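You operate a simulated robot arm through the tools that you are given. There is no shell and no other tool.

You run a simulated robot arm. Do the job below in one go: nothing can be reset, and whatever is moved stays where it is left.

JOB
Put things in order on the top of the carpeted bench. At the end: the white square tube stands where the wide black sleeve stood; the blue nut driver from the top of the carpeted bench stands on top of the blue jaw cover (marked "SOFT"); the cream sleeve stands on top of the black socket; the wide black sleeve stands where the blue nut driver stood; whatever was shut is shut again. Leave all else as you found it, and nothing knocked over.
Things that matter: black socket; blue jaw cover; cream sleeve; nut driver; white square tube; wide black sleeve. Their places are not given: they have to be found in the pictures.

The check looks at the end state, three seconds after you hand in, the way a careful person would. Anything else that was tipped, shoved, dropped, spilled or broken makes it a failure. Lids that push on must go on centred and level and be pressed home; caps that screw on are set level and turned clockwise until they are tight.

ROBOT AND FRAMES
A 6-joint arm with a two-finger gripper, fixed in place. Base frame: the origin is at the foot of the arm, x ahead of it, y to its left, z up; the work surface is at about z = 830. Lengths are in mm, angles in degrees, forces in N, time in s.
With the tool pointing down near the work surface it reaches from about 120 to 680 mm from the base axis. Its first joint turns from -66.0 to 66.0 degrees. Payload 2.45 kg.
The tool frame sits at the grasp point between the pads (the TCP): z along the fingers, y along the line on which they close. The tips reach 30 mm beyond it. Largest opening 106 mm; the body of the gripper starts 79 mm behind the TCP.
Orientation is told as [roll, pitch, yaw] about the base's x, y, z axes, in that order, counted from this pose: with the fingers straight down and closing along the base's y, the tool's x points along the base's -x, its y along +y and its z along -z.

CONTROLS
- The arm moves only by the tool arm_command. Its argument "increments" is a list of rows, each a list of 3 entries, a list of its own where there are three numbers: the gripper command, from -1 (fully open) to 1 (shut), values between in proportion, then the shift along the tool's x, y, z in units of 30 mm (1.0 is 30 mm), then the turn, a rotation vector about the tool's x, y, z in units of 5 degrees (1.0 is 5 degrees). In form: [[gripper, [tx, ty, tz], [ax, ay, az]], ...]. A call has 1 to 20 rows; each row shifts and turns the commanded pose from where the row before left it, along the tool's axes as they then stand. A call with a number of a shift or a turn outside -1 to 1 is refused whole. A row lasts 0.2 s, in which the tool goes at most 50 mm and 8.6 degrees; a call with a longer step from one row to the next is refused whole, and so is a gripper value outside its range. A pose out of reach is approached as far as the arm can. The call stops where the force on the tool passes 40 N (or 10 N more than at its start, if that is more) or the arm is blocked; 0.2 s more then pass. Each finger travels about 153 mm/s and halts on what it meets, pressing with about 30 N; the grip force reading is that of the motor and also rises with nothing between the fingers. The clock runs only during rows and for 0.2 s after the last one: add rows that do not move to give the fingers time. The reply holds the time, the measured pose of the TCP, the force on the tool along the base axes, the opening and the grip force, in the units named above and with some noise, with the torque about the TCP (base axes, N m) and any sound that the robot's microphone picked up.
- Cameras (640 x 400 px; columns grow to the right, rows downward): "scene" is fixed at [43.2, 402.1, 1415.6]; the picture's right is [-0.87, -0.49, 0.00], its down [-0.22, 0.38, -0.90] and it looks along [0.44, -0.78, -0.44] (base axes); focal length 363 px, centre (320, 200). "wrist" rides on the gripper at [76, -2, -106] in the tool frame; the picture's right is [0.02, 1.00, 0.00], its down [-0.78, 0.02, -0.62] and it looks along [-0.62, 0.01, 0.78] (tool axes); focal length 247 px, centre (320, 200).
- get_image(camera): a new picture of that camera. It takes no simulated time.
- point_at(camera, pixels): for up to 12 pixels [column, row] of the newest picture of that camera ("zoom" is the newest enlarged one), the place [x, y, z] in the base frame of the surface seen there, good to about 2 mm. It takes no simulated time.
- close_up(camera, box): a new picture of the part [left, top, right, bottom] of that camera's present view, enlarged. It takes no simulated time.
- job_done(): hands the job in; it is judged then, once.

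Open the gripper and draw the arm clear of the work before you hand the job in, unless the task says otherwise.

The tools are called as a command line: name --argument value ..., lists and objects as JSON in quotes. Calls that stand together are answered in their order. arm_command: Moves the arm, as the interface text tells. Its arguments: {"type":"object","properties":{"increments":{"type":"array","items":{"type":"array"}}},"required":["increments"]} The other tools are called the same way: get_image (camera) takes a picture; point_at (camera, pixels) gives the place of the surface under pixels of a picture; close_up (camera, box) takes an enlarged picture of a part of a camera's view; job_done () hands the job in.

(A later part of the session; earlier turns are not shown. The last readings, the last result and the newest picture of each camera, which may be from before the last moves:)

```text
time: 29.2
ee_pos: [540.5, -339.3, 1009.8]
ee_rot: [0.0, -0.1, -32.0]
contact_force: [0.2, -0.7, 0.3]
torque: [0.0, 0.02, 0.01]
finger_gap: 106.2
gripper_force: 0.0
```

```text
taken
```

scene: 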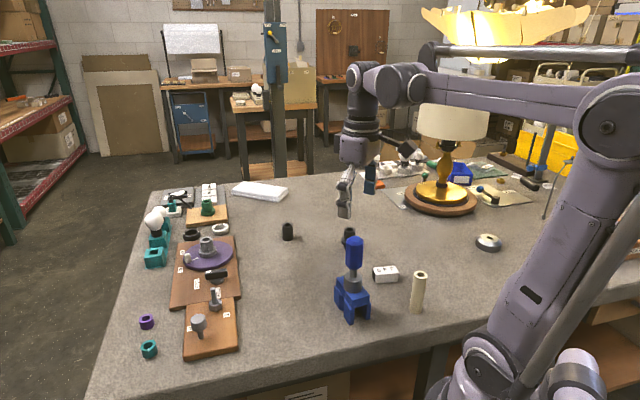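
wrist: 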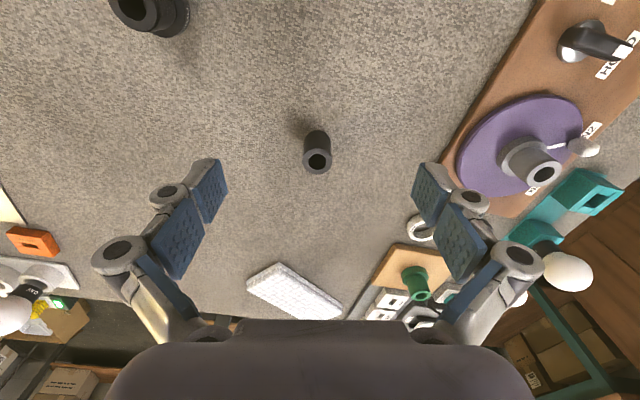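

I'll refine the sleeve position from this closer view, where the sleeve's top is at (317,160).

close_up --camera "wrist" --box '[290, 120, 345, 185]'

point_at --camera "wrist" --pixels '[[306, 160], [328, 160], [317, 150], [317, 170.5], [309, 167], [325, 167], [309, 153], [325, 153], [317, 132], [306, 140], [328, 140], [317, 143]]'

```text
6.15 times, centred on (318, 152) of wrist
```

zoom: 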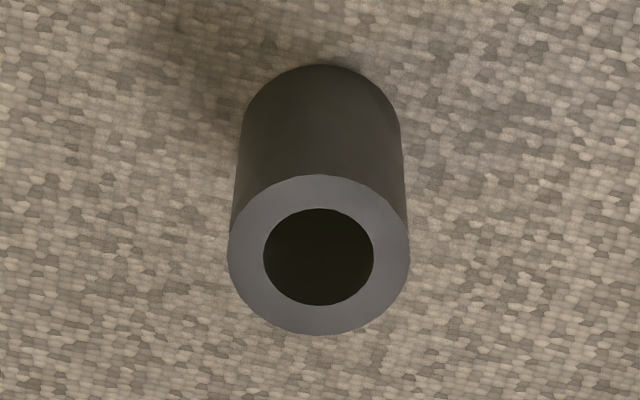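

```text
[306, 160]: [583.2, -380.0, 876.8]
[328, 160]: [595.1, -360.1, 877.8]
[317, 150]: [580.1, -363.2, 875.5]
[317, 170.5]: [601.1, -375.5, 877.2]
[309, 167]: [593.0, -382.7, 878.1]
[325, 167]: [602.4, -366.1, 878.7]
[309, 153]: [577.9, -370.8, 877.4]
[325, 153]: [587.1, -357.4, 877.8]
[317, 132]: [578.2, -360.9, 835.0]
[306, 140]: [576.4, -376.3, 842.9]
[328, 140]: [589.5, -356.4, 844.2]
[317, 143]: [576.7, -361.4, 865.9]
```

The sleeve's centre is (591,-370), at radius 697 mm, so reach may be tight. I'll move over it at z≈930 first to see whether the arm gets there with the tool vertical.

arm_command --increments '[[-1, [-0.5, 0, 0.5], [0, 0, 0]], [-1, [-0.5, 0, 0.5], [0, 0, 0]], [-1, [-0.5, 0, 0.5], [0, 0, 0]], [-1, [-0.3, 0.02, 0.5], [0, 0, 0]], [-1, [-0.18, 0, 0.5], [0, 0, 0]], [-1, [0, 0, 0], [0, 0, 0]], [-1, [0, 0, 0], [0, 0, 0]]]'

get_image --camera "wrist"

```text
time: 30.8
ee_pos: [585.0, -363.9, 929.8]
ee_rot: [0.0, 0.0, -32.0]
contact_force: [0.1, -0.6, -0.4]
torque: [-0.02, 0.0, 0.01]
finger_gap: 106.1
gripper_force: 0.0
out of reach, approached as far as the arm can: row 4
```

```text
taken
```

wrist: 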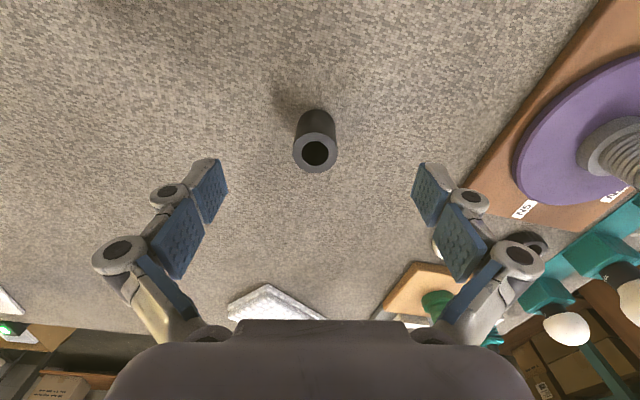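

With the tool vertical the arm stops about 8 mm short (r≈689). I'll tilt the tool 12° outward about its closing axis, so the pads stay parallel to the sleeve, and check that it reaches.

arm_command --increments '[[-1, [0, 0, -0.3], [0, -0.6, 0]], [-1, [0, 0, 0], [0, -0.6, 0]], [-1, [0, 0, 0], [0, -0.6, 0]], [-1, [0, 0, 0], [0, -0.6, 0]], [-1, [0, 0, 0], [0, 0, 0]], [-1, [0, 0, 0], [0, 0, 0]]]'

get_image --camera "wrist"

```text
time: 32.2
ee_pos: [583.9, -364.3, 942.2]
ee_rot: [-0.1, -12.1, -32.1]
contact_force: [-0.1, 0.1, -0.2]
torque: [0.03, 0.01, -0.04]
finger_gap: 105.8
gripper_force: 0.0
```

```text
taken
```

wrist: 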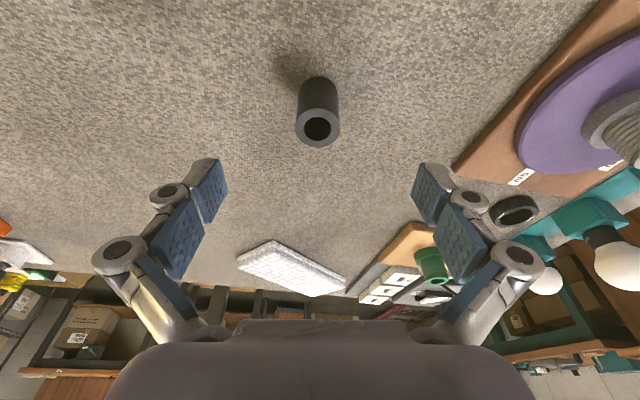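

It reaches with a 12° tilt. I'll shift 9 mm outward and descend the first 45 mm straight down in base terms, then check the alignment.

arm_command --increments '[[-1, [-0.292, -0.027, 0.062], [0, 0, 0]], [-1, [0, 0, 0], [0, 0, 0]], [-1, [0.104, 0, 0.489], [0, 0, 0]], [-1, [0.104, 0, 0.489], [0, 0, 0]], [-1, [0.104, 0, 0.489], [0, 0, 0]], [-1, [0, 0, 0], [0, 0, 0]]]'

get_image --camera "wrist"

close_up --camera "scene" --box '[240, 180, 340, 260]'

```text
time: 33.6
ee_pos: [592.8, -370.5, 895.0]
ee_rot: [0.0, -12.1, -32.0]
contact_force: [-0.3, -0.1, -0.5]
torque: [-0.06, -0.01, 0.02]
finger_gap: 106.0
gripper_force: 0.1
```

```text
taken
```

wrist: 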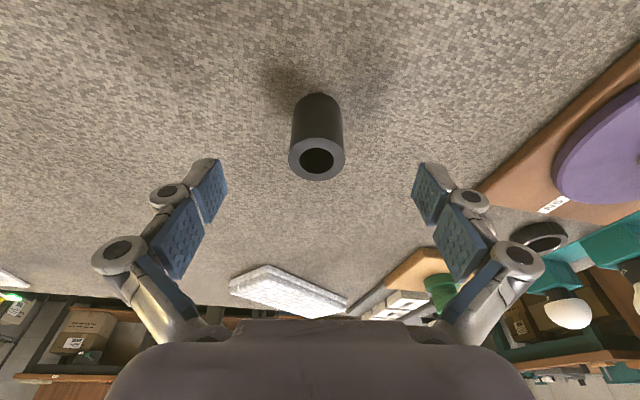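

```text
5.00 times, centred on (290, 220) of scene
```

zoom: 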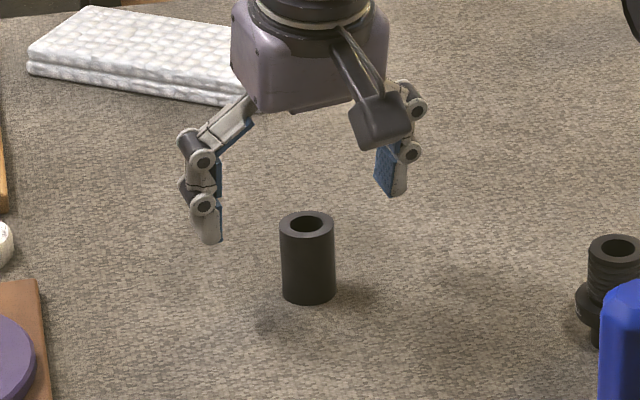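

The sleeve is almost centred (about 2 mm to the tool's -y side). I'll correct that and descend the last 28 mm.

arm_command --increments '[[-1, [0.065, -0.03, 0.304], [0, 0, 0]], [-1, [0.065, -0.03, 0.304], [0, 0, 0]], [-1, [0.065, 0, 0.304], [0, 0, 0]], [-1, [0, 0, 0], [0, 0, 0]]]'

get_image --camera "wrist"

close_up --camera "scene" --box '[240, 180, 340, 260]'

```text
time: 34.6
ee_pos: [592.9, -371.3, 868.9]
ee_rot: [0.0, -12.0, -31.9]
contact_force: [0.6, 0.2, -0.1]
torque: [-0.03, -0.01, -0.01]
finger_gap: 106.0
gripper_force: 0.1
```

```text
taken
```

wrist: 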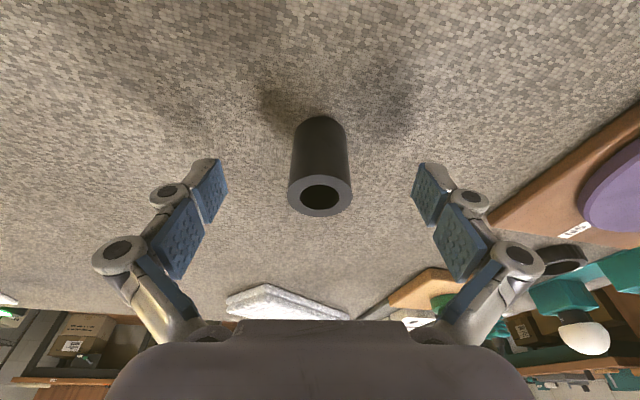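

```text
5.00 times, centred on (290, 220) of scene
```

zoom: 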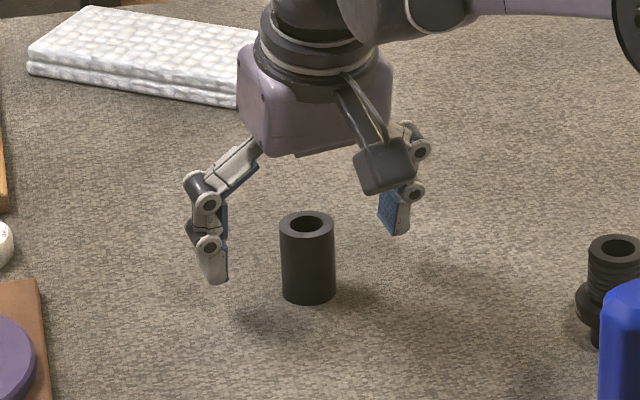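

It's centred at column 320. I'll close the gripper in steps.

arm_command --increments '[[-0.5, [0, 0, 0], [0, 0, 0]], [0, [0, 0, 0], [0, 0, 0]], [0.2, [0, 0, 0], [0, 0, 0]], [0.28, [0, 0, 0], [0, 0, 0]], [0.34, [0, 0, 0], [0, 0, 0]], [0.4, [0, 0, 0], [0, 0, 0]], [0.5, [0, 0, 0], [0, 0, 0]], [1, [0, 0, 0], [0, 0, 0]], [1, [0, 0, 0], [0, 0, 0]]]'

get_image --camera "wrist"

```text
time: 36.6
ee_pos: [591.5, -372.2, 868.2]
ee_rot: [0.0, -12.1, -31.9]
contact_force: [0.0, -0.1, 1.0]
torque: [0.01, -0.01, -0.02]
finger_gap: 31.3
gripper_force: 29.8
```

```text
taken
```

wrist: 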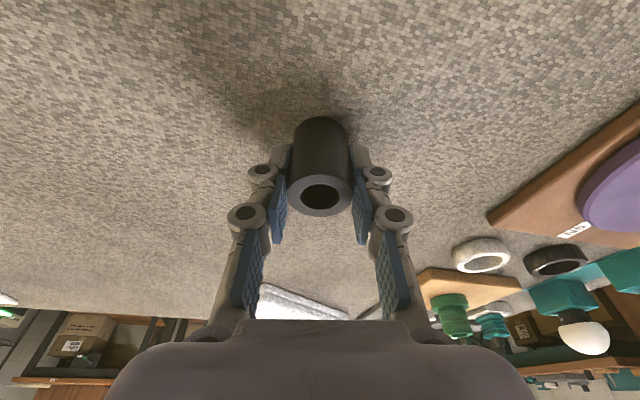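

The sleeve is held (gap 31.3, 30 N). I'll lift it 60 mm straight up.

arm_command --increments '[[1, [-0.042, 0, -0.196], [0, 0, 0]], [1, [-0.097, 0, -0.456], [0, 0, 0]], [1, [-0.139, 0, -0.652], [0, 0, 0]], [1, [-0.139, 0, -0.652], [0, 0, 0]], [1, [0, 0, 0], [0, 0, 0]]]'

get_image --camera "wrist"

close_up --camera "scene" --box '[240, 170, 340, 260]'

```text
time: 37.8
ee_pos: [591.3, -374.6, 927.9]
ee_rot: [0.0, -12.1, -32.0]
contact_force: [-0.4, 0.2, -0.6]
torque: [0.01, 0.01, -0.04]
finger_gap: 31.5
gripper_force: 29.8
```

```text
taken
```

wrist: 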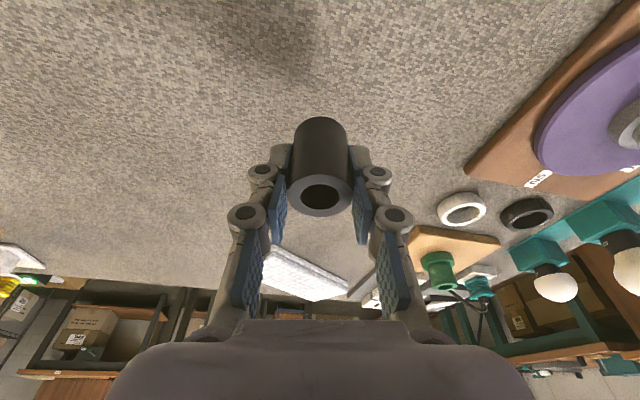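

```text
4.44 times, centred on (290, 215) of scene
```

zoom: 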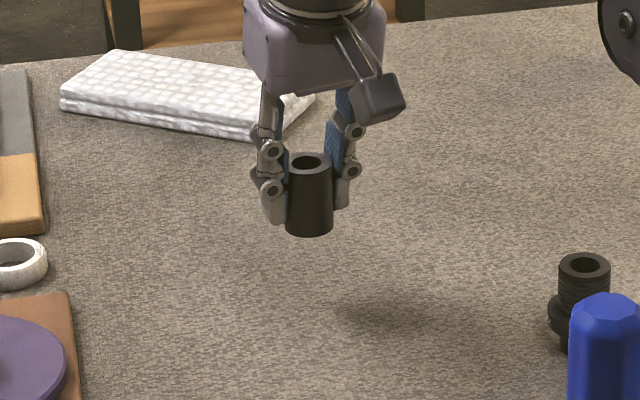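

The sleeve hangs vertical, so I'll carry it to above the nut driver's old spot (477.5,-257.5).

arm_command --increments '[[1, [0.3, 0.07, -0.064], [0, 0, 0]], [1, [0.599, 0.138, -0.127], [0, 0, 0]], [1, [0.599, 0.138, -0.127], [0, 0, 0]], [1, [0.599, 0.138, -0.127], [0, 0, 0]], [1, [0.599, 0.138, -0.127], [0, 0, 0]], [1, [0.599, 0.138, -0.127], [0, 0, 0]], [1, [0.599, 0.138, -0.127], [0, 0, 0]], [1, [0.599, 0.138, -0.127], [0, 0, 0]], [1, [0.597, 0.141, -0.129], [0, 0, 0]], [1, [0, 0, 0], [0, 0, 0]], [1, [0, 0, 0], [0, 0, 0]]]'

get_image --camera "wrist"

close_up --camera "scene" --box '[250, 190, 350, 280]'

```text
time: 40.2
ee_pos: [477.0, -260.6, 930.1]
ee_rot: [0.0, -12.0, -32.0]
contact_force: [0.2, 0.1, -0.1]
torque: [0.04, 0.04, 0.02]
finger_gap: 31.4
gripper_force: 30.0
```

```text
taken
```

wrist: 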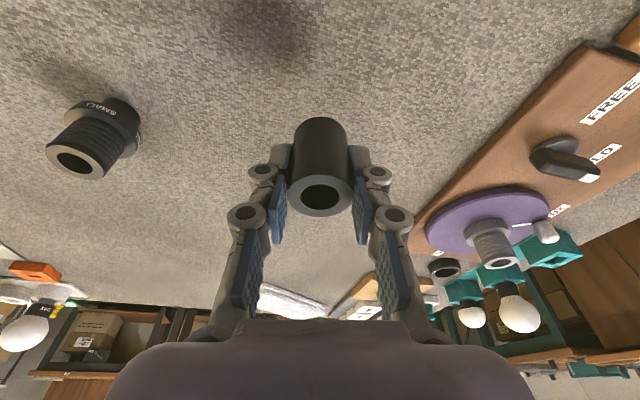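

```text
4.44 times, centred on (300, 235) of scene
```

zoom: 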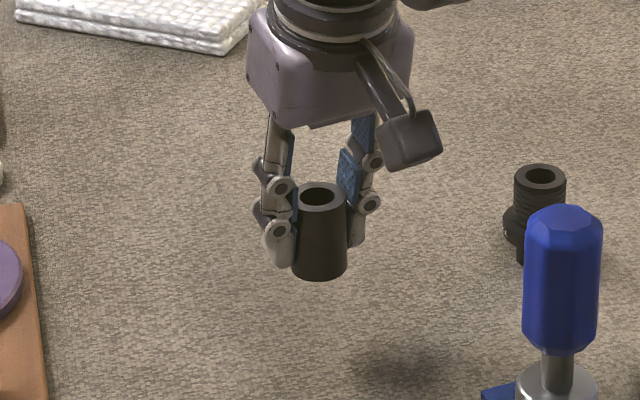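

I'll measure the held sleeve's top ring to confirm its present position before lowering it.

point_at --camera "wrist" --pixels '[[293, 196], [347, 196], [320, 179], [320, 212], [300, 207], [340, 207], [300, 184], [340, 184]]'

point_at --camera "zoom" --pixels '[[300, 196], [340, 196], [320, 187], [320, 207], [306, 204], [334, 204], [306, 189], [334, 189]]'

```text
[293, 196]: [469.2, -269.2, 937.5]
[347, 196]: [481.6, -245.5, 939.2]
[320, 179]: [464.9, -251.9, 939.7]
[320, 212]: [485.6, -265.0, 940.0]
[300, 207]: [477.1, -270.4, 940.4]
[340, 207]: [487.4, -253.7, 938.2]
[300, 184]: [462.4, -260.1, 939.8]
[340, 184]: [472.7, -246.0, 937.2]
```

```text
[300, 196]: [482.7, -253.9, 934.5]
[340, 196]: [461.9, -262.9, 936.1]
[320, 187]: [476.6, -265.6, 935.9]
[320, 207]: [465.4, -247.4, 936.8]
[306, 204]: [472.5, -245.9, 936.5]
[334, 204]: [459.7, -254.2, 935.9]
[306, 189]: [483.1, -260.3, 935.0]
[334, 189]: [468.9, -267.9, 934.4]
```

The wrist camera puts the held sleeve at about (475.5,-258), within 2 mm of the target. I'll make a small correction and lower 54 mm, then go in fine steps.

arm_command --increments '[[1, [-0.029, 0.045, 0.006], [0, 0, 0]], [1, [0.0935, 0, 0.44], [0, 0, 0]], [1, [0.0935, 0, 0.44], [0, 0, 0]], [1, [0.0935, 0, 0.44], [0, 0, 0]], [1, [0.0935, 0, 0.44], [0, 0, 0]], [1, [0, 0, 0], [0, 0, 0]]]'

close_up --camera "scene" --box '[250, 210, 350, 290]'

```text
time: 41.6
ee_pos: [478.4, -260.5, 874.8]
ee_rot: [0.0, -12.2, -32.0]
contact_force: [0.1, 0.5, -0.3]
torque: [-0.01, -0.01, 0.0]
finger_gap: 31.6
gripper_force: 30.0
```

```text
5.00 times, centred on (300, 250) of scene
```

zoom: 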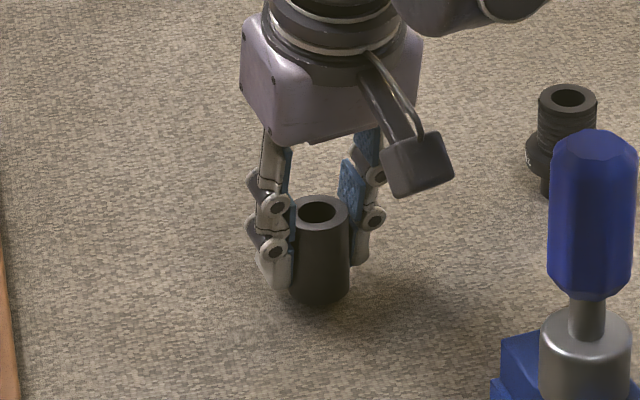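

About 6 mm to go. I'll lower in small steps until there's contact.

arm_command --increments '[[1, [0.0139, 0, 0.0652], [0, 0, 0]], [1, [0.0139, 0, 0.0652], [0, 0, 0]], [1, [0, 0, 0], [0, 0, 0]]]'

arm_command --increments '[[1, [0.007, 0, 0.033], [0, 0, 0]], [1, [0, 0, 0], [0, 0, 0]]]'

arm_command --increments '[[1, [0.007, 0, 0.033], [0, 0, 0]], [1, [0, 0, 0], [0, 0, 0]]]'

```text
time: 42.4
ee_pos: [478.3, -258.6, 870.1]
ee_rot: [0.0, -12.1, -32.0]
contact_force: [0.3, 0.1, -0.5]
torque: [-0.04, 0.0, 0.04]
finger_gap: 31.6
gripper_force: 30.6
```

```text
time: 43.0
ee_pos: [477.6, -259.6, 869.9]
ee_rot: [0.0, -12.2, -32.0]
contact_force: [-0.5, 0.5, 0.1]
torque: [0.0, -0.03, -0.01]
finger_gap: 31.2
gripper_force: 30.0
```

```text
time: 43.6
ee_pos: [479.1, -259.1, 869.0]
ee_rot: [0.0, -12.1, -32.0]
contact_force: [-1.0, -0.8, 4.4]
torque: [0.02, 0.03, -0.01]
finger_gap: 31.4
gripper_force: 29.6
```

Light contact (4.4 N): the sleeve is on the bench. I'll open slowly.

arm_command --increments '[[0.36, [0, 0, 0], [0, 0, 0]], [0.3, [0, 0, 0], [0, 0, 0]], [0.2, [0, 0, 0], [0, 0, 0]], [0, [0, 0, 0], [0, 0, 0]], [-0.4, [0, 0, 0], [0, 0, 0]], [-0.8, [0, 0, 0], [0, 0, 0]], [-1, [0, 0, 0], [0, 0, 0]], [-1, [0, 0, 0], [0, 0, 0]]]'

get_image --camera "wrist"

close_up --camera "scene" --box '[250, 210, 350, 290]'

```text
time: 45.4
ee_pos: [478.7, -258.5, 867.8]
ee_rot: [0.0, -12.2, -32.0]
contact_force: [0.8, -0.5, 0.2]
torque: [0.02, -0.02, -0.02]
finger_gap: 106.2
gripper_force: 0.1
```

```text
taken
```

wrist: 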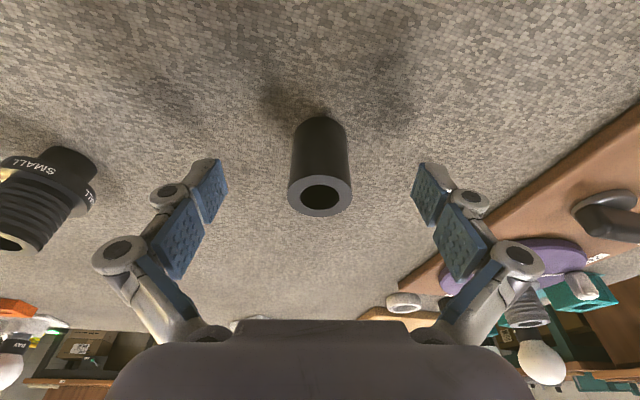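

```text
5.00 times, centred on (300, 250) of scene
```

zoom: 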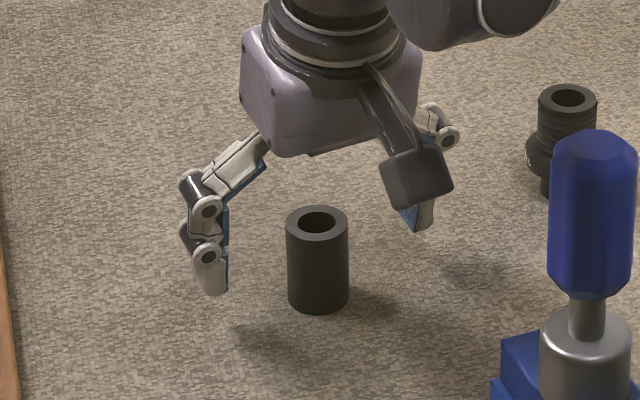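

The sleeve stands at the driver's old spot; its base matches the former scene pixel (299,269). I'll rise straight up to about z=1080.

arm_command --increments '[[-1, [-0.07, 0, -0.33], [0, 0, 0]], [-1, [-0.147, 0, -0.691], [0, 0, 0]], [-1, [-0.147, 0, -0.691], [0, 0, 0]], [-1, [-0.147, 0, -0.691], [0, 0, 0]], [-1, [-0.147, 0, -0.691], [0, 0, 0]], [-1, [-0.147, 0, -0.691], [0, 0, 0]], [-1, [-0.147, 0, -0.691], [0, 0, 0]], [-1, [-0.147, 0, -0.691], [0, 0, 0]], [-1, [-0.147, 0, -0.691], [0, 0, 0]], [-1, [-0.147, 0, -0.691], [0, 0, 0]], [-1, [0, 0, 0], [0, 0, 0]]]'

get_image --camera "scene"

get_image --camera "wrist"

```text
time: 47.8
ee_pos: [479.7, -258.7, 1069.1]
ee_rot: [0.0, -12.1, -32.0]
contact_force: [-0.4, -0.4, 0.6]
torque: [-0.04, 0.03, -0.02]
finger_gap: 106.1
gripper_force: 0.0
```

```text
taken
```

scene: 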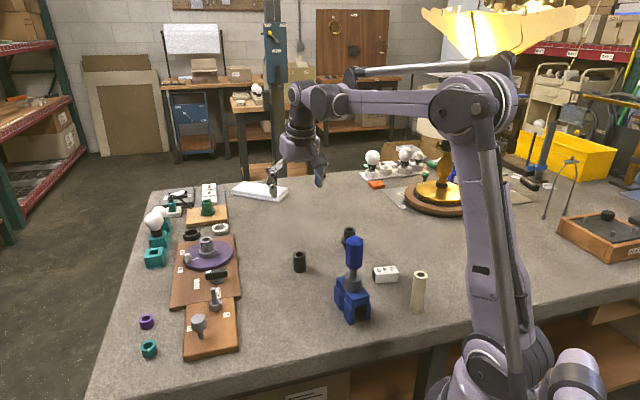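

```text
taken
```

wrist: 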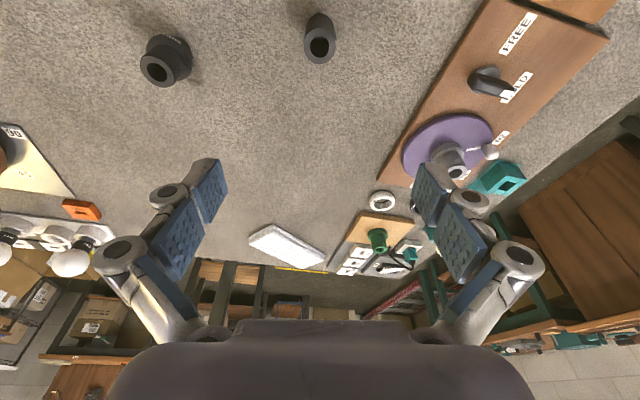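

All is well. I'll now turn the tool 70° about the vertical (yaw -32 → 38) so the fingers will close across the width of the 6EF tube, keeping the 12° tilt.

arm_command --increments '[[-1, [0, 0, 0], [-0.208, 0, -0.978]], [-1, [0, 0, 0], [-0.208, 0, -0.978]], [-1, [0, 0, 0], [-0.208, 0, -0.978]], [-1, [0, 0, 0], [-0.208, 0, -0.978]], [-1, [0, 0, 0], [-0.208, 0, -0.978]], [-1, [0, 0, 0], [-0.208, 0, -0.978]], [-1, [0, 0, 0], [-0.208, 0, -0.978]], [-1, [0, 0, 0], [-0.208, 0, -0.978]], [-1, [0, 0, 0], [-0.208, 0, -0.978]], [-1, [0, 0, 0], [-0.208, 0, -0.978]], [-1, [0, 0, 0], [-0.208, 0, -0.978]], [-1, [0, 0, 0], [-0.208, 0, -0.978]], [-1, [0, 0, 0], [-0.208, 0, -0.978]], [-1, [0, 0, 0], [-0.208, 0, -0.978]], [-1, [0, 0, 0], [0, 0, 0]]]'

```text
time: 51.0
ee_pos: [479.4, -258.1, 1068.5]
ee_rot: [-0.1, -12.1, 38.1]
contact_force: [0.3, -0.4, -0.8]
torque: [-0.02, -0.01, 0.01]
finger_gap: 105.8
gripper_force: 0.0
```

Yaw is 38° with the tilt kept. I'll move horizontally to above the tube at about (265,-327).

arm_command --increments '[[-1, [0.574, 0.217, -0.122], [0, 0, 0]], [-1, [0.574, 0.217, -0.122], [0, 0, 0]], [-1, [0.574, 0.217, -0.122], [0, 0, 0]], [-1, [0.574, 0.217, -0.122], [0, 0, 0]], [-1, [0.574, 0.217, -0.122], [0, 0, 0]], [-1, [0.574, 0.217, -0.122], [0, 0, 0]], [-1, [0.574, 0.217, -0.122], [0, 0, 0]], [-1, [0.574, 0.217, -0.122], [0, 0, 0]], [-1, [0.574, 0.217, -0.122], [0, 0, 0]], [-1, [0.574, 0.217, -0.122], [0, 0, 0]], [-1, [0.574, 0.217, -0.122], [0, 0, 0]], [-1, [0.574, 0.217, -0.122], [0, 0, 0]], [-1, [0, 0, 0], [0, 0, 0]]]'

get_image --camera "wrist"

get_image --camera "scene"

```text
time: 53.8
ee_pos: [264.2, -329.0, 1068.3]
ee_rot: [-0.2, -12.0, 37.9]
contact_force: [-0.3, -0.1, 0.7]
torque: [-0.01, -0.04, -0.02]
finger_gap: 106.2
gripper_force: 0.1
```

```text
taken
```

wrist: 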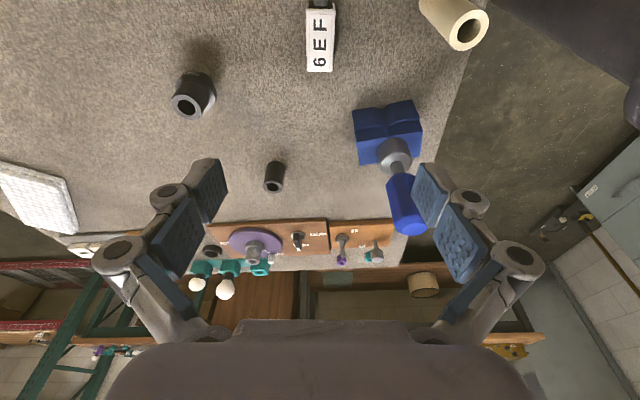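

```text
taken
```

scene: 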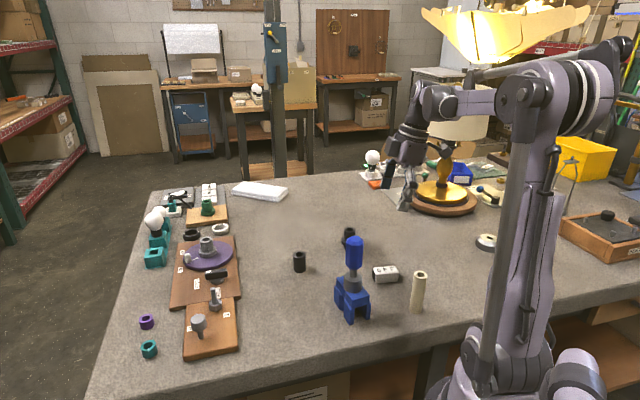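

The tube at (320,37) appears aligned lengthwise with the picture's vertical. I'll zoom in to refine its position and angle.

close_up --camera "wrist" --box '[285, 0, 355, 80]'

point_at --camera "wrist" --pixels '[[308, 68], [331, 68], [309, 20], [333, 20], [320, 69], [320, 40], [309, 45], [332, 45], [310, 12], [334, 12]]'

```text
5.00 times, centred on (320, 40) of wrist
```

zoom: 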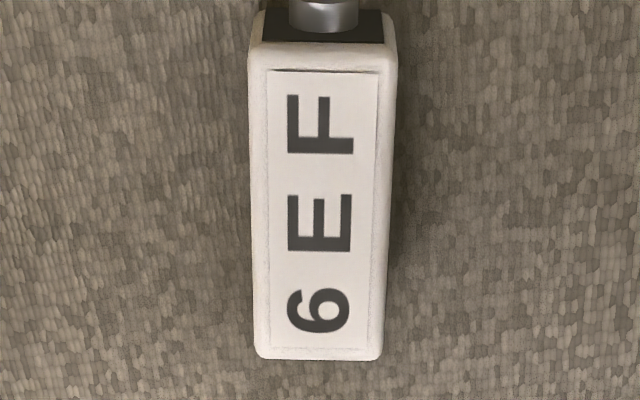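

```text
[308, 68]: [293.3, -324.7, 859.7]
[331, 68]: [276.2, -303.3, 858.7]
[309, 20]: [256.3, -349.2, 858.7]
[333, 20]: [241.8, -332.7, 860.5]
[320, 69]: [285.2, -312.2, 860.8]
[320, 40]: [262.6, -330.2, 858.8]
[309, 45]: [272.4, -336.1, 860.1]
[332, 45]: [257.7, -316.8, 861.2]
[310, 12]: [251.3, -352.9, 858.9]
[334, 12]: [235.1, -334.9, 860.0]
```

The tube's centre is about (264.6,-327.5), aligned with yaw 38° to within 1°. I'll descend about 170 mm with a partly closed gripper (70 mm) and check the straddle.

arm_command --increments '[[-0.32, [0.088, 0.03, -0.019], [0, 0, 0]], [-0.32, [0.131, 0, 0.616], [0, 0, 0]], [-0.32, [0.131, 0, 0.616], [0, 0, 0]], [-0.32, [0.131, 0, 0.616], [0, 0, 0]], [-0.32, [0.131, 0, 0.616], [0, 0, 0]], [-0.32, [0.131, 0, 0.616], [0, 0, 0]], [-0.32, [0.131, 0, 0.616], [0, 0, 0]], [-0.32, [0.131, 0, 0.616], [0, 0, 0]], [-0.32, [0.131, 0, 0.616], [0, 0, 0]], [-0.32, [0.131, 0, 0.616], [0, 0, 0]], [-0.32, [0, 0, 0], [0, 0, 0]]]'

get_image --camera "wrist"

close_up --camera "scene" --box '[320, 190, 460, 320]'

```text
time: 56.2
ee_pos: [262.0, -327.2, 896.5]
ee_rot: [-0.1, -12.0, 38.0]
contact_force: [-0.7, -0.3, 0.0]
torque: [-0.03, -0.01, 0.04]
finger_gap: 69.8
gripper_force: 0.0
```

```text
taken
```

wrist: 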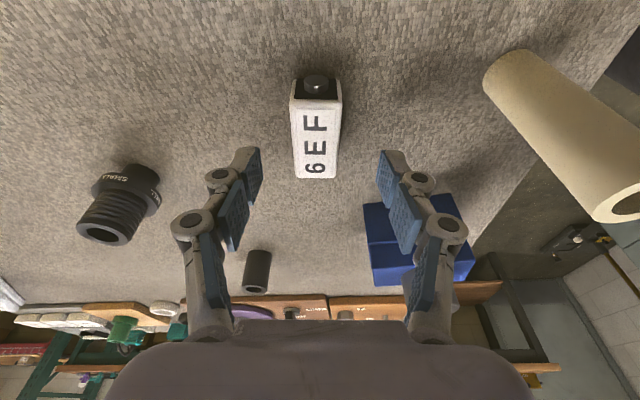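

```text
3.08 times, centred on (390, 255) of scene
```

zoom: 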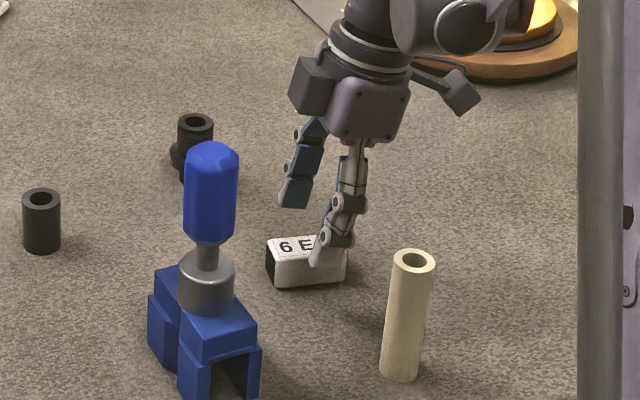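

The tube sits about 2.5 mm toward the tool's -y side. I'll correct that and descend the last 31 mm.

arm_command --increments '[[-0.32, [0.065, -0.083, -0.014], [0, 0, 0]], [-0.32, [0.073, 0, 0.342], [0, 0, 0]], [-0.32, [0.073, 0, 0.342], [0, 0, 0]], [-0.32, [0.072, 0, 0.342], [0, 0, 0]], [-0.32, [0, 0, 0], [0, 0, 0]]]'

get_image --camera "wrist"

close_up --camera "scene" --box '[350, 220, 430, 300]'

```text
time: 57.4
ee_pos: [261.7, -332.0, 867.7]
ee_rot: [-0.2, -12.0, 38.0]
contact_force: [0.1, -0.1, -0.1]
torque: [0.01, -0.02, 0.0]
finger_gap: 70.2
gripper_force: 0.0
```

```text
taken
```

wrist: 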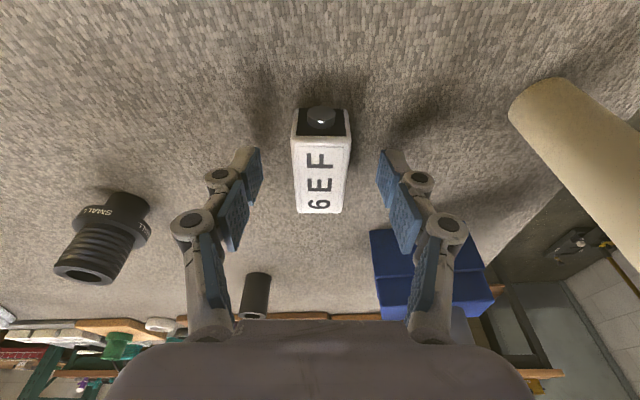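

```text
5.00 times, centred on (390, 260) of scene
```

zoom: 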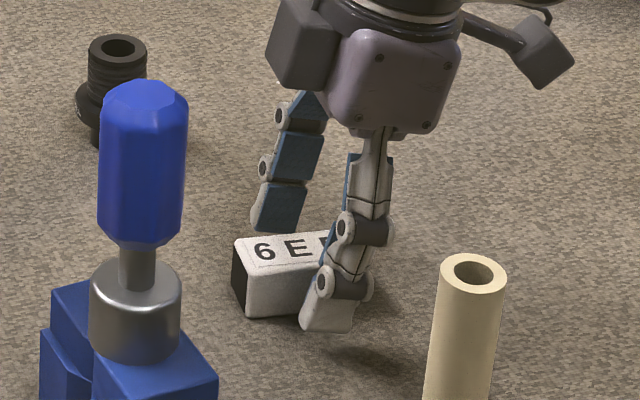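

I'll check the fingertip position against the tube's length using surface points from both views before closing.

point_at --camera "zoom" --pixels '[[328, 318], [310, 318], [345, 318], [328, 300], [270, 225], [260, 222], [295, 225], [250, 300], [290, 300], [255, 245], [320, 238], [241, 280]]'

point_at --camera "wrist" --pixels '[[256, 155], [383, 155], [252, 180], [388, 180], [320, 140], [320, 210], [320, 175], [297, 175], [346, 175], [240, 160], [398, 160], [320, 112]]'

```text
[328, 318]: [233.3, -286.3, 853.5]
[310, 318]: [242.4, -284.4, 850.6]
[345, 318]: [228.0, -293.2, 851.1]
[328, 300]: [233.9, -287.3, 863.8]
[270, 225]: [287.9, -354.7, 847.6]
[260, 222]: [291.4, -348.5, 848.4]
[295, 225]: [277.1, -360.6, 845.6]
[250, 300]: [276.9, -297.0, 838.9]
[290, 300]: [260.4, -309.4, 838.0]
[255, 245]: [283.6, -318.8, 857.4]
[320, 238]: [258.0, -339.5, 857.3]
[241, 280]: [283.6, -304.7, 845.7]
```

```text
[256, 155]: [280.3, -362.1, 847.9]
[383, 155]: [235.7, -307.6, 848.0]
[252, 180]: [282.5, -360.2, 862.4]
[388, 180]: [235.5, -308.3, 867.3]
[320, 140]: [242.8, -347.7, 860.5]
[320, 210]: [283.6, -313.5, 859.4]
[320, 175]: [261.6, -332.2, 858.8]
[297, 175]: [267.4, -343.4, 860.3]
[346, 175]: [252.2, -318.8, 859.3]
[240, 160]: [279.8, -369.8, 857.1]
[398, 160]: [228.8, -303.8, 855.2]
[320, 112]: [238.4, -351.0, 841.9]
```

The pad centre works out within about 2 mm of the tube's centre, both along and across it. I'll close slowly.

arm_command --increments '[[0, [0, 0, 0], [0, 0, 0]], [0.25, [0, 0, 0], [0, 0, 0]], [0.33, [0, 0, 0], [0, 0, 0]], [0.38, [0, 0, 0], [0, 0, 0]], [0.42, [0, 0, 0], [0, 0, 0]], [0.46, [0, 0, 0], [0, 0, 0]], [0.5, [0, 0, 0], [0, 0, 0]], [0.6, [0, 0, 0], [0, 0, 0]], [1, [0, 0, 0], [0, 0, 0]], [1, [0, 0, 0], [0, 0, 0]]]'

get_image --camera "wrist"

close_up --camera "scene" --box '[350, 220, 430, 300]'

```text
time: 59.6
ee_pos: [261.4, -331.5, 867.5]
ee_rot: [-0.1, -12.0, 38.0]
contact_force: [0.3, 0.4, 1.8]
torque: [0.02, 0.0, -0.02]
finger_gap: 28.8
gripper_force: 29.8
```

```text
taken
```

wrist: 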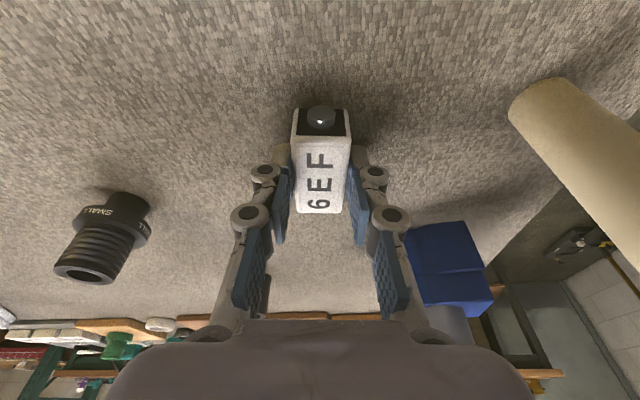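

```text
5.00 times, centred on (390, 260) of scene
```

zoom: 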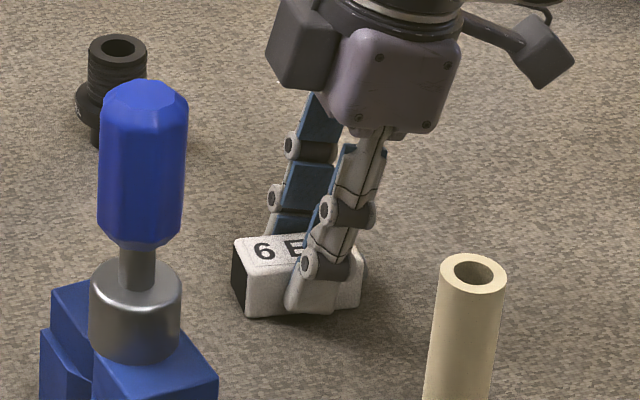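

The tube is gripped (gap 28.8, 30 N) and remains level. I'll lift it 95 mm.

arm_command --increments '[[1, [-0.035, 0, -0.163], [0, 0, 0]], [1, [-0.104, 0, -0.489], [0, 0, 0]], [1, [-0.173, 0, -0.815], [0, 0, 0]], [1, [-0.173, 0, -0.815], [0, 0, 0]], [1, [-0.173, 0, -0.815], [0, 0, 0]], [1, [0, 0, 0], [0, 0, 0]]]'

get_image --camera "wrist"

close_up --camera "scene" --box '[330, 180, 450, 300]'

```text
time: 61.0
ee_pos: [261.9, -329.8, 963.3]
ee_rot: [0.0, -12.0, 38.1]
contact_force: [0.1, 0.4, -0.3]
torque: [0.0, 0.02, -0.01]
finger_gap: 28.9
gripper_force: 30.2
```

```text
taken
```

wrist: 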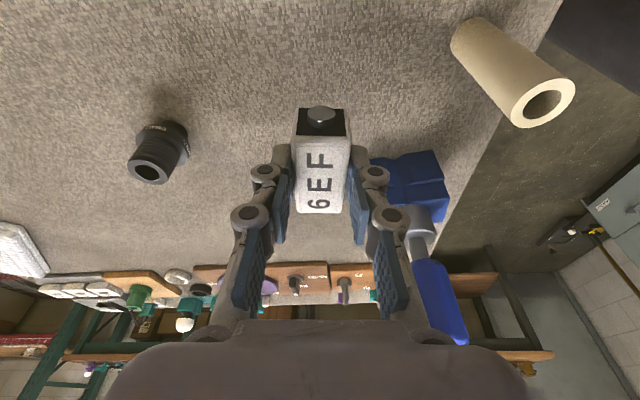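

```text
3.33 times, centred on (390, 240) of scene
```

zoom: 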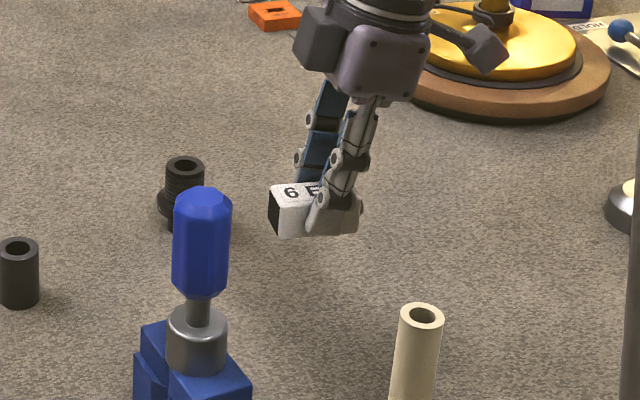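

The tube hangs level. I'll carry it away from the driver toward (470,-340) at this height before turning it.

arm_command --increments '[[1, [-0.23, -0.206, 0.05], [0, 0, 0]], [1, [-0.467, -0.412, 0.0994], [0, 0, 0]], [1, [-0.467, -0.412, 0.0994], [0, 0, 0]], [1, [-0.467, -0.412, 0.0994], [0, 0, 0]], [1, [-0.467, -0.412, 0.0994], [0, 0, 0]], [1, [-0.467, -0.412, 0.0994], [0, 0, 0]], [1, [-0.467, -0.412, 0.0994], [0, 0, 0]], [1, [-0.467, -0.412, 0.0994], [0, 0, 0]], [1, [-0.467, -0.412, 0.0994], [0, 0, 0]], [1, [-0.467, -0.412, 0.0994], [0, 0, 0]], [1, [-0.467, -0.412, 0.0994], [0, 0, 0]], [1, [-0.24, -0.206, 0.05], [0, 0, 0]], [1, [0, 0, 0], [0, 0, 0]]]'

arm_command --increments '[[1, [0, 0, 0], [0.104, 0, 0.489]], [1, [0, 0, 0], [0.208, 0, 0.978]], [1, [0, 0, 0], [0.208, 0, 0.978]], [1, [0, 0, 0], [0.208, 0, 0.978]], [1, [0, 0, 0], [0.208, 0, 0.978]], [1, [0, 0, 0], [0.208, 0, 0.978]], [1, [0, 0, 0], [0.208, 0, 0.978]], [1, [0, 0, 0], [0.208, 0, 0.978]], [1, [0, 0, 0], [0.208, 0, 0.978]], [1, [0, 0, 0], [0.208, 0, 0.978]], [1, [0, 0, 0], [0.208, 0, 0.978]], [1, [0, 0, 0], [0.208, 0, 0.978]], [1, [0, 0, 0], [0.208, 0, 0.978]], [1, [0, 0, 0], [0.208, 0, 0.978]], [1, [0, 0, 0], [0.104, 0, 0.489]], [1, [0, 0, 0], [0, 0, 0]]]'

get_image --camera "wrist"

get_image --camera "scene"

```text
time: 63.8
ee_pos: [469.7, -341.9, 963.1]
ee_rot: [-0.1, -12.0, 38.0]
contact_force: [0.1, -0.1, -0.9]
torque: [0.01, -0.03, 0.02]
finger_gap: 28.5
gripper_force: 29.9
```

```text
time: 67.2
ee_pos: [469.6, -341.3, 962.3]
ee_rot: [0.0, -12.0, -32.0]
contact_force: [0.3, -0.9, -0.8]
torque: [-0.04, 0.0, 0.01]
finger_gap: 29.0
gripper_force: 30.7
```

```text
taken
```

wrist: 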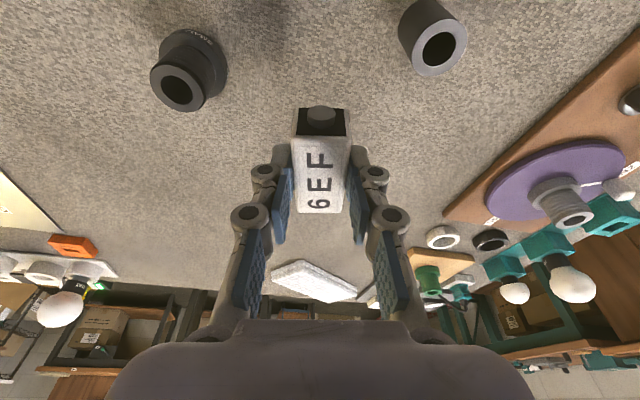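

```text
taken
```

scene: 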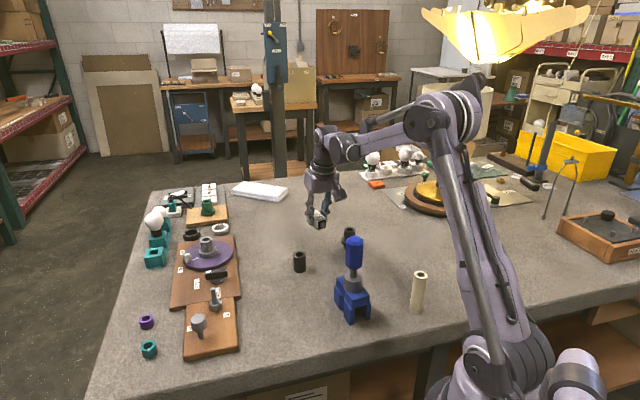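

I'll measure the held tube's top in the wrist view so I know its centre relative to the TCP.

point_at --camera "wrist" --pixels '[[320, 140], [320, 211], [300, 140], [343, 140], [300, 209], [338, 209], [296, 175], [344, 175]]'

```text
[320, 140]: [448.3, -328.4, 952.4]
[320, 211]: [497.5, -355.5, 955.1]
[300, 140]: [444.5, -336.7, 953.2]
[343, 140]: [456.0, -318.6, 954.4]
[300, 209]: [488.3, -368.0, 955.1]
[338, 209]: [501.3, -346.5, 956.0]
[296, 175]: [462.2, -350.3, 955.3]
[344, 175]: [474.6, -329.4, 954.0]
```

The tube's centre sits about 3 mm outward of the TCP. I'll move to above the sleeve's old spot, lowering 30 mm on the way.

arm_command --increments '[[1, [-0.222, 0.084, 0.111], [0, 0, 0]], [1, [-0.443, 0.167, 0.222], [0, 0, 0]], [1, [-0.443, 0.167, 0.222], [0, 0, 0]], [1, [-0.443, 0.167, 0.222], [0, 0, 0]], [1, [-0.443, 0.167, 0.222], [0, 0, 0]], [1, [-0.443, 0.167, 0.222], [0, 0, 0]], [1, [-0.443, 0.167, 0.222], [0, 0, 0]], [1, [-0.443, 0.167, 0.222], [0, 0, 0]], [1, [-0.221, 0.084, 0.111], [0, 0, 0]], [1, [0, 0, 0], [0, 0, 0]], [1, [0, 0, 0], [0, 0, 0]]]'

get_image --camera "wrist"

point_at --camera "wrist" --pixels '[[320, 140], [320, 211], [300, 140], [343, 140], [300, 209], [338, 209], [296, 175], [344, 175]]'

close_up --camera "scene" --box '[240, 170, 340, 260]'

```text
time: 69.6
ee_pos: [591.6, -368.6, 932.7]
ee_rot: [0.0, -12.2, -32.0]
contact_force: [-0.1, 0.1, 0.0]
torque: [0.02, 0.01, 0.04]
finger_gap: 28.9
gripper_force: 30.3
```

```text
taken
```

wrist: 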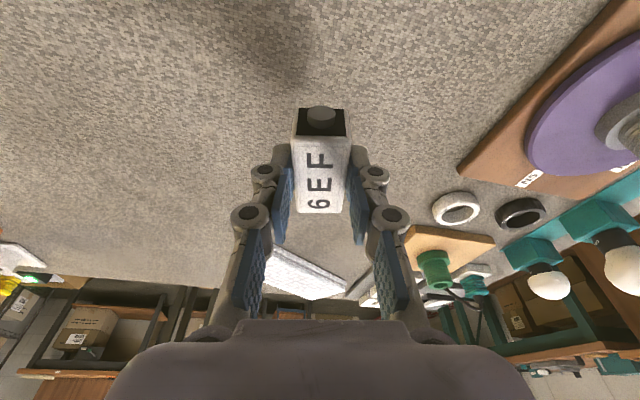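

```text
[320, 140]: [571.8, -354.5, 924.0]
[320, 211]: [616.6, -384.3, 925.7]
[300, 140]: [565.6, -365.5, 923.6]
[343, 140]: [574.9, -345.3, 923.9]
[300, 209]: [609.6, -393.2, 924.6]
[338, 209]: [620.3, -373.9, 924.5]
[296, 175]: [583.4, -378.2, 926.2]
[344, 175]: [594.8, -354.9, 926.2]
```

```text
4.44 times, centred on (290, 215) of scene
```

zoom: 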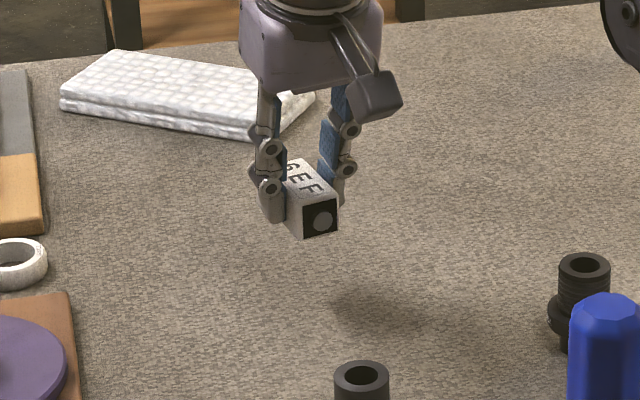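

By the camera, the tube centre is near (593.8,-369.2) against a target of (591.2,-370.2). I'll re-read the pose with a still step before correcting.

arm_command --increments '[[1, [0, 0, 0], [0, 0, 0]]]'

arm_command --increments '[[1, [0, 0, 0], [0, 0, 0]]]'

point_at --camera "wrist" --pixels '[[320, 138], [320, 212], [320, 139], [320, 211], [310, 138], [310, 212], [330, 138], [330, 211], [297, 170], [345, 170], [298, 180], [343, 180]]'

```text
time: 70.0
ee_pos: [589.7, -368.9, 932.8]
ee_rot: [0.0, -12.1, -32.0]
contact_force: [0.3, -0.7, 0.5]
torque: [-0.01, 0.01, 0.0]
finger_gap: 28.9
gripper_force: 30.1
```

```text
time: 70.4
ee_pos: [590.6, -369.1, 933.0]
ee_rot: [0.0, -12.1, -32.1]
contact_force: [-1.2, -0.6, -0.1]
torque: [-0.04, 0.03, 0.0]
finger_gap: 29.1
gripper_force: 29.4
```

```text
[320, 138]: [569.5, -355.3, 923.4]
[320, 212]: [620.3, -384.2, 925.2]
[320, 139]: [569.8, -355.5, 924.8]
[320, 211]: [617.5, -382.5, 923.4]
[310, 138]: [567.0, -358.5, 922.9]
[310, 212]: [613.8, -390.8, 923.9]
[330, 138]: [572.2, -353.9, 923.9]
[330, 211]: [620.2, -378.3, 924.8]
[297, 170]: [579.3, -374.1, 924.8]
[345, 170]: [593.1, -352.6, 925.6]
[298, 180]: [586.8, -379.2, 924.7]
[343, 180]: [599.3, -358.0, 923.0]
```

I'll shift about 2 mm inward and 1.6 mm toward -y (tool), then lower 57 mm toward the bench.

arm_command --increments '[[1, [0.068, -0.053, -0.015], [0, 0, 0]], [1, [0.099, 0, 0.4645], [0, 0, 0]], [1, [0.099, 0, 0.4645], [0, 0, 0]], [1, [0.099, 0, 0.4645], [0, 0, 0]], [1, [0.099, 0, 0.4645], [0, 0, 0]], [1, [0, 0, 0], [0, 0, 0]]]'

close_up --camera "scene" --box '[250, 190, 330, 260]'

```text
time: 71.8
ee_pos: [586.1, -368.6, 874.7]
ee_rot: [0.0, -12.1, -32.1]
contact_force: [-0.4, 0.0, -0.4]
torque: [0.03, -0.02, 0.01]
finger_gap: 28.9
gripper_force: 30.0
```

```text
5.71 times, centred on (290, 225) of scene
```

zoom: 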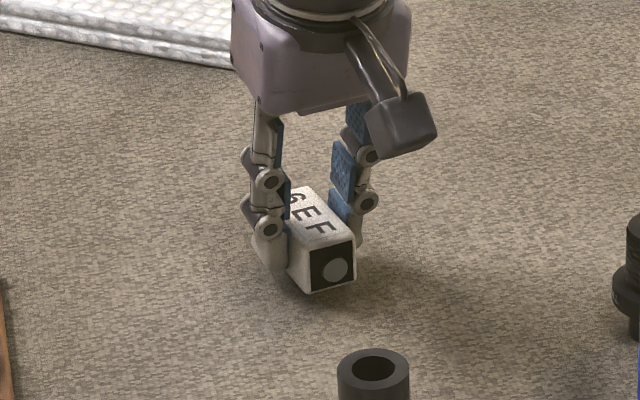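

About 7 mm left. I'll lower in fine steps, watching the force.

arm_command --increments '[[1, [0.0139, 0, 0.0652], [0, 0, 0]], [1, [0.0139, 0, 0.0652], [0, 0, 0]], [1, [0, 0, 0], [0, 0, 0]]]'

arm_command --increments '[[1, [0.0105, 0, 0.049], [0, 0, 0]], [1, [0, 0, 0], [0, 0, 0]]]'

arm_command --increments '[[1, [0.007, 0, 0.033], [0, 0, 0]], [1, [0, 0, 0], [0, 0, 0]]]'

```text
time: 72.6
ee_pos: [585.6, -370.7, 871.4]
ee_rot: [-0.1, -12.2, -32.0]
contact_force: [0.4, -0.6, -1.2]
torque: [0.01, 0.01, -0.01]
finger_gap: 28.9
gripper_force: 29.5
```

```text
time: 73.2
ee_pos: [586.2, -371.0, 870.1]
ee_rot: [-0.1, -12.0, -32.0]
contact_force: [0.1, -0.4, -0.4]
torque: [0.0, 0.01, 0.02]
finger_gap: 28.9
gripper_force: 30.8
```

```text
time: 73.8
ee_pos: [586.1, -368.9, 869.2]
ee_rot: [-0.1, -12.2, -32.0]
contact_force: [0.0, 0.4, -1.4]
torque: [-0.01, 0.03, -0.02]
finger_gap: 28.8
gripper_force: 29.7
```

No contact yet at z≈869. I'll check the tube's position again through the wrist camera.

get_image --camera "wrist"

point_at --camera "wrist" --pixels '[[320, 138], [320, 212], [320, 139], [320, 211], [310, 138], [310, 212], [330, 138], [330, 211], [297, 170], [345, 170], [298, 180], [343, 180]]'

```text
taken
```

wrist: 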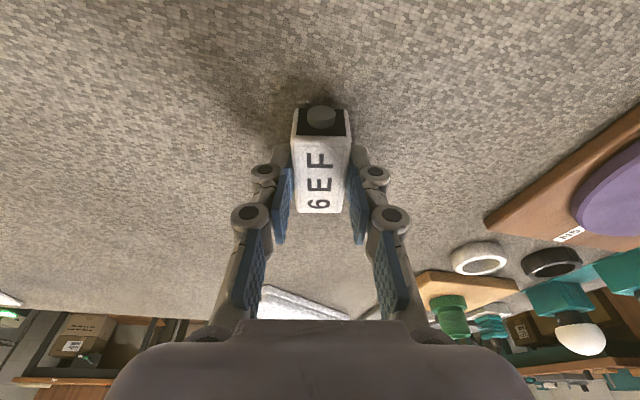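

```text
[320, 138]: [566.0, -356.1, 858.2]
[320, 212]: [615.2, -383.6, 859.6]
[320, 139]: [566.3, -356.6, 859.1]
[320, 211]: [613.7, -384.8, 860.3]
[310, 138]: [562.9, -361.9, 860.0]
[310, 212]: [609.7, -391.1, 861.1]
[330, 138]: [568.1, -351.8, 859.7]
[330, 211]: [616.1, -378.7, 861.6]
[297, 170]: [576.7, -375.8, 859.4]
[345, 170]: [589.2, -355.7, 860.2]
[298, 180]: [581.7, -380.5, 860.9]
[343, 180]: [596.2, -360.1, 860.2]
```

The tube centre is now (590,-370.4), within about 1 mm of the target. I'll continue down 1 mm at a time to contact.

arm_command --increments '[[1, [0.007, 0, 0.033], [0, 0, 0]], [1, [0, 0, 0], [0, 0, 0]]]'

arm_command --increments '[[1, [0.0035, 0, 0.0165], [0, 0, 0]], [1, [0, 0, 0], [0, 0, 0]]]'

```text
time: 74.4
ee_pos: [586.5, -368.7, 868.8]
ee_rot: [0.0, -12.2, -32.0]
contact_force: [-0.1, 0.9, -0.7]
torque: [0.01, 0.02, 0.02]
finger_gap: 28.8
gripper_force: 29.7
```

```text
time: 75.0
ee_pos: [585.9, -369.0, 867.1]
ee_rot: [0.0, -12.1, -32.0]
contact_force: [-1.9, 0.7, 8.3]
torque: [0.03, 0.14, -0.01]
finger_gap: 28.7
gripper_force: 29.7
```

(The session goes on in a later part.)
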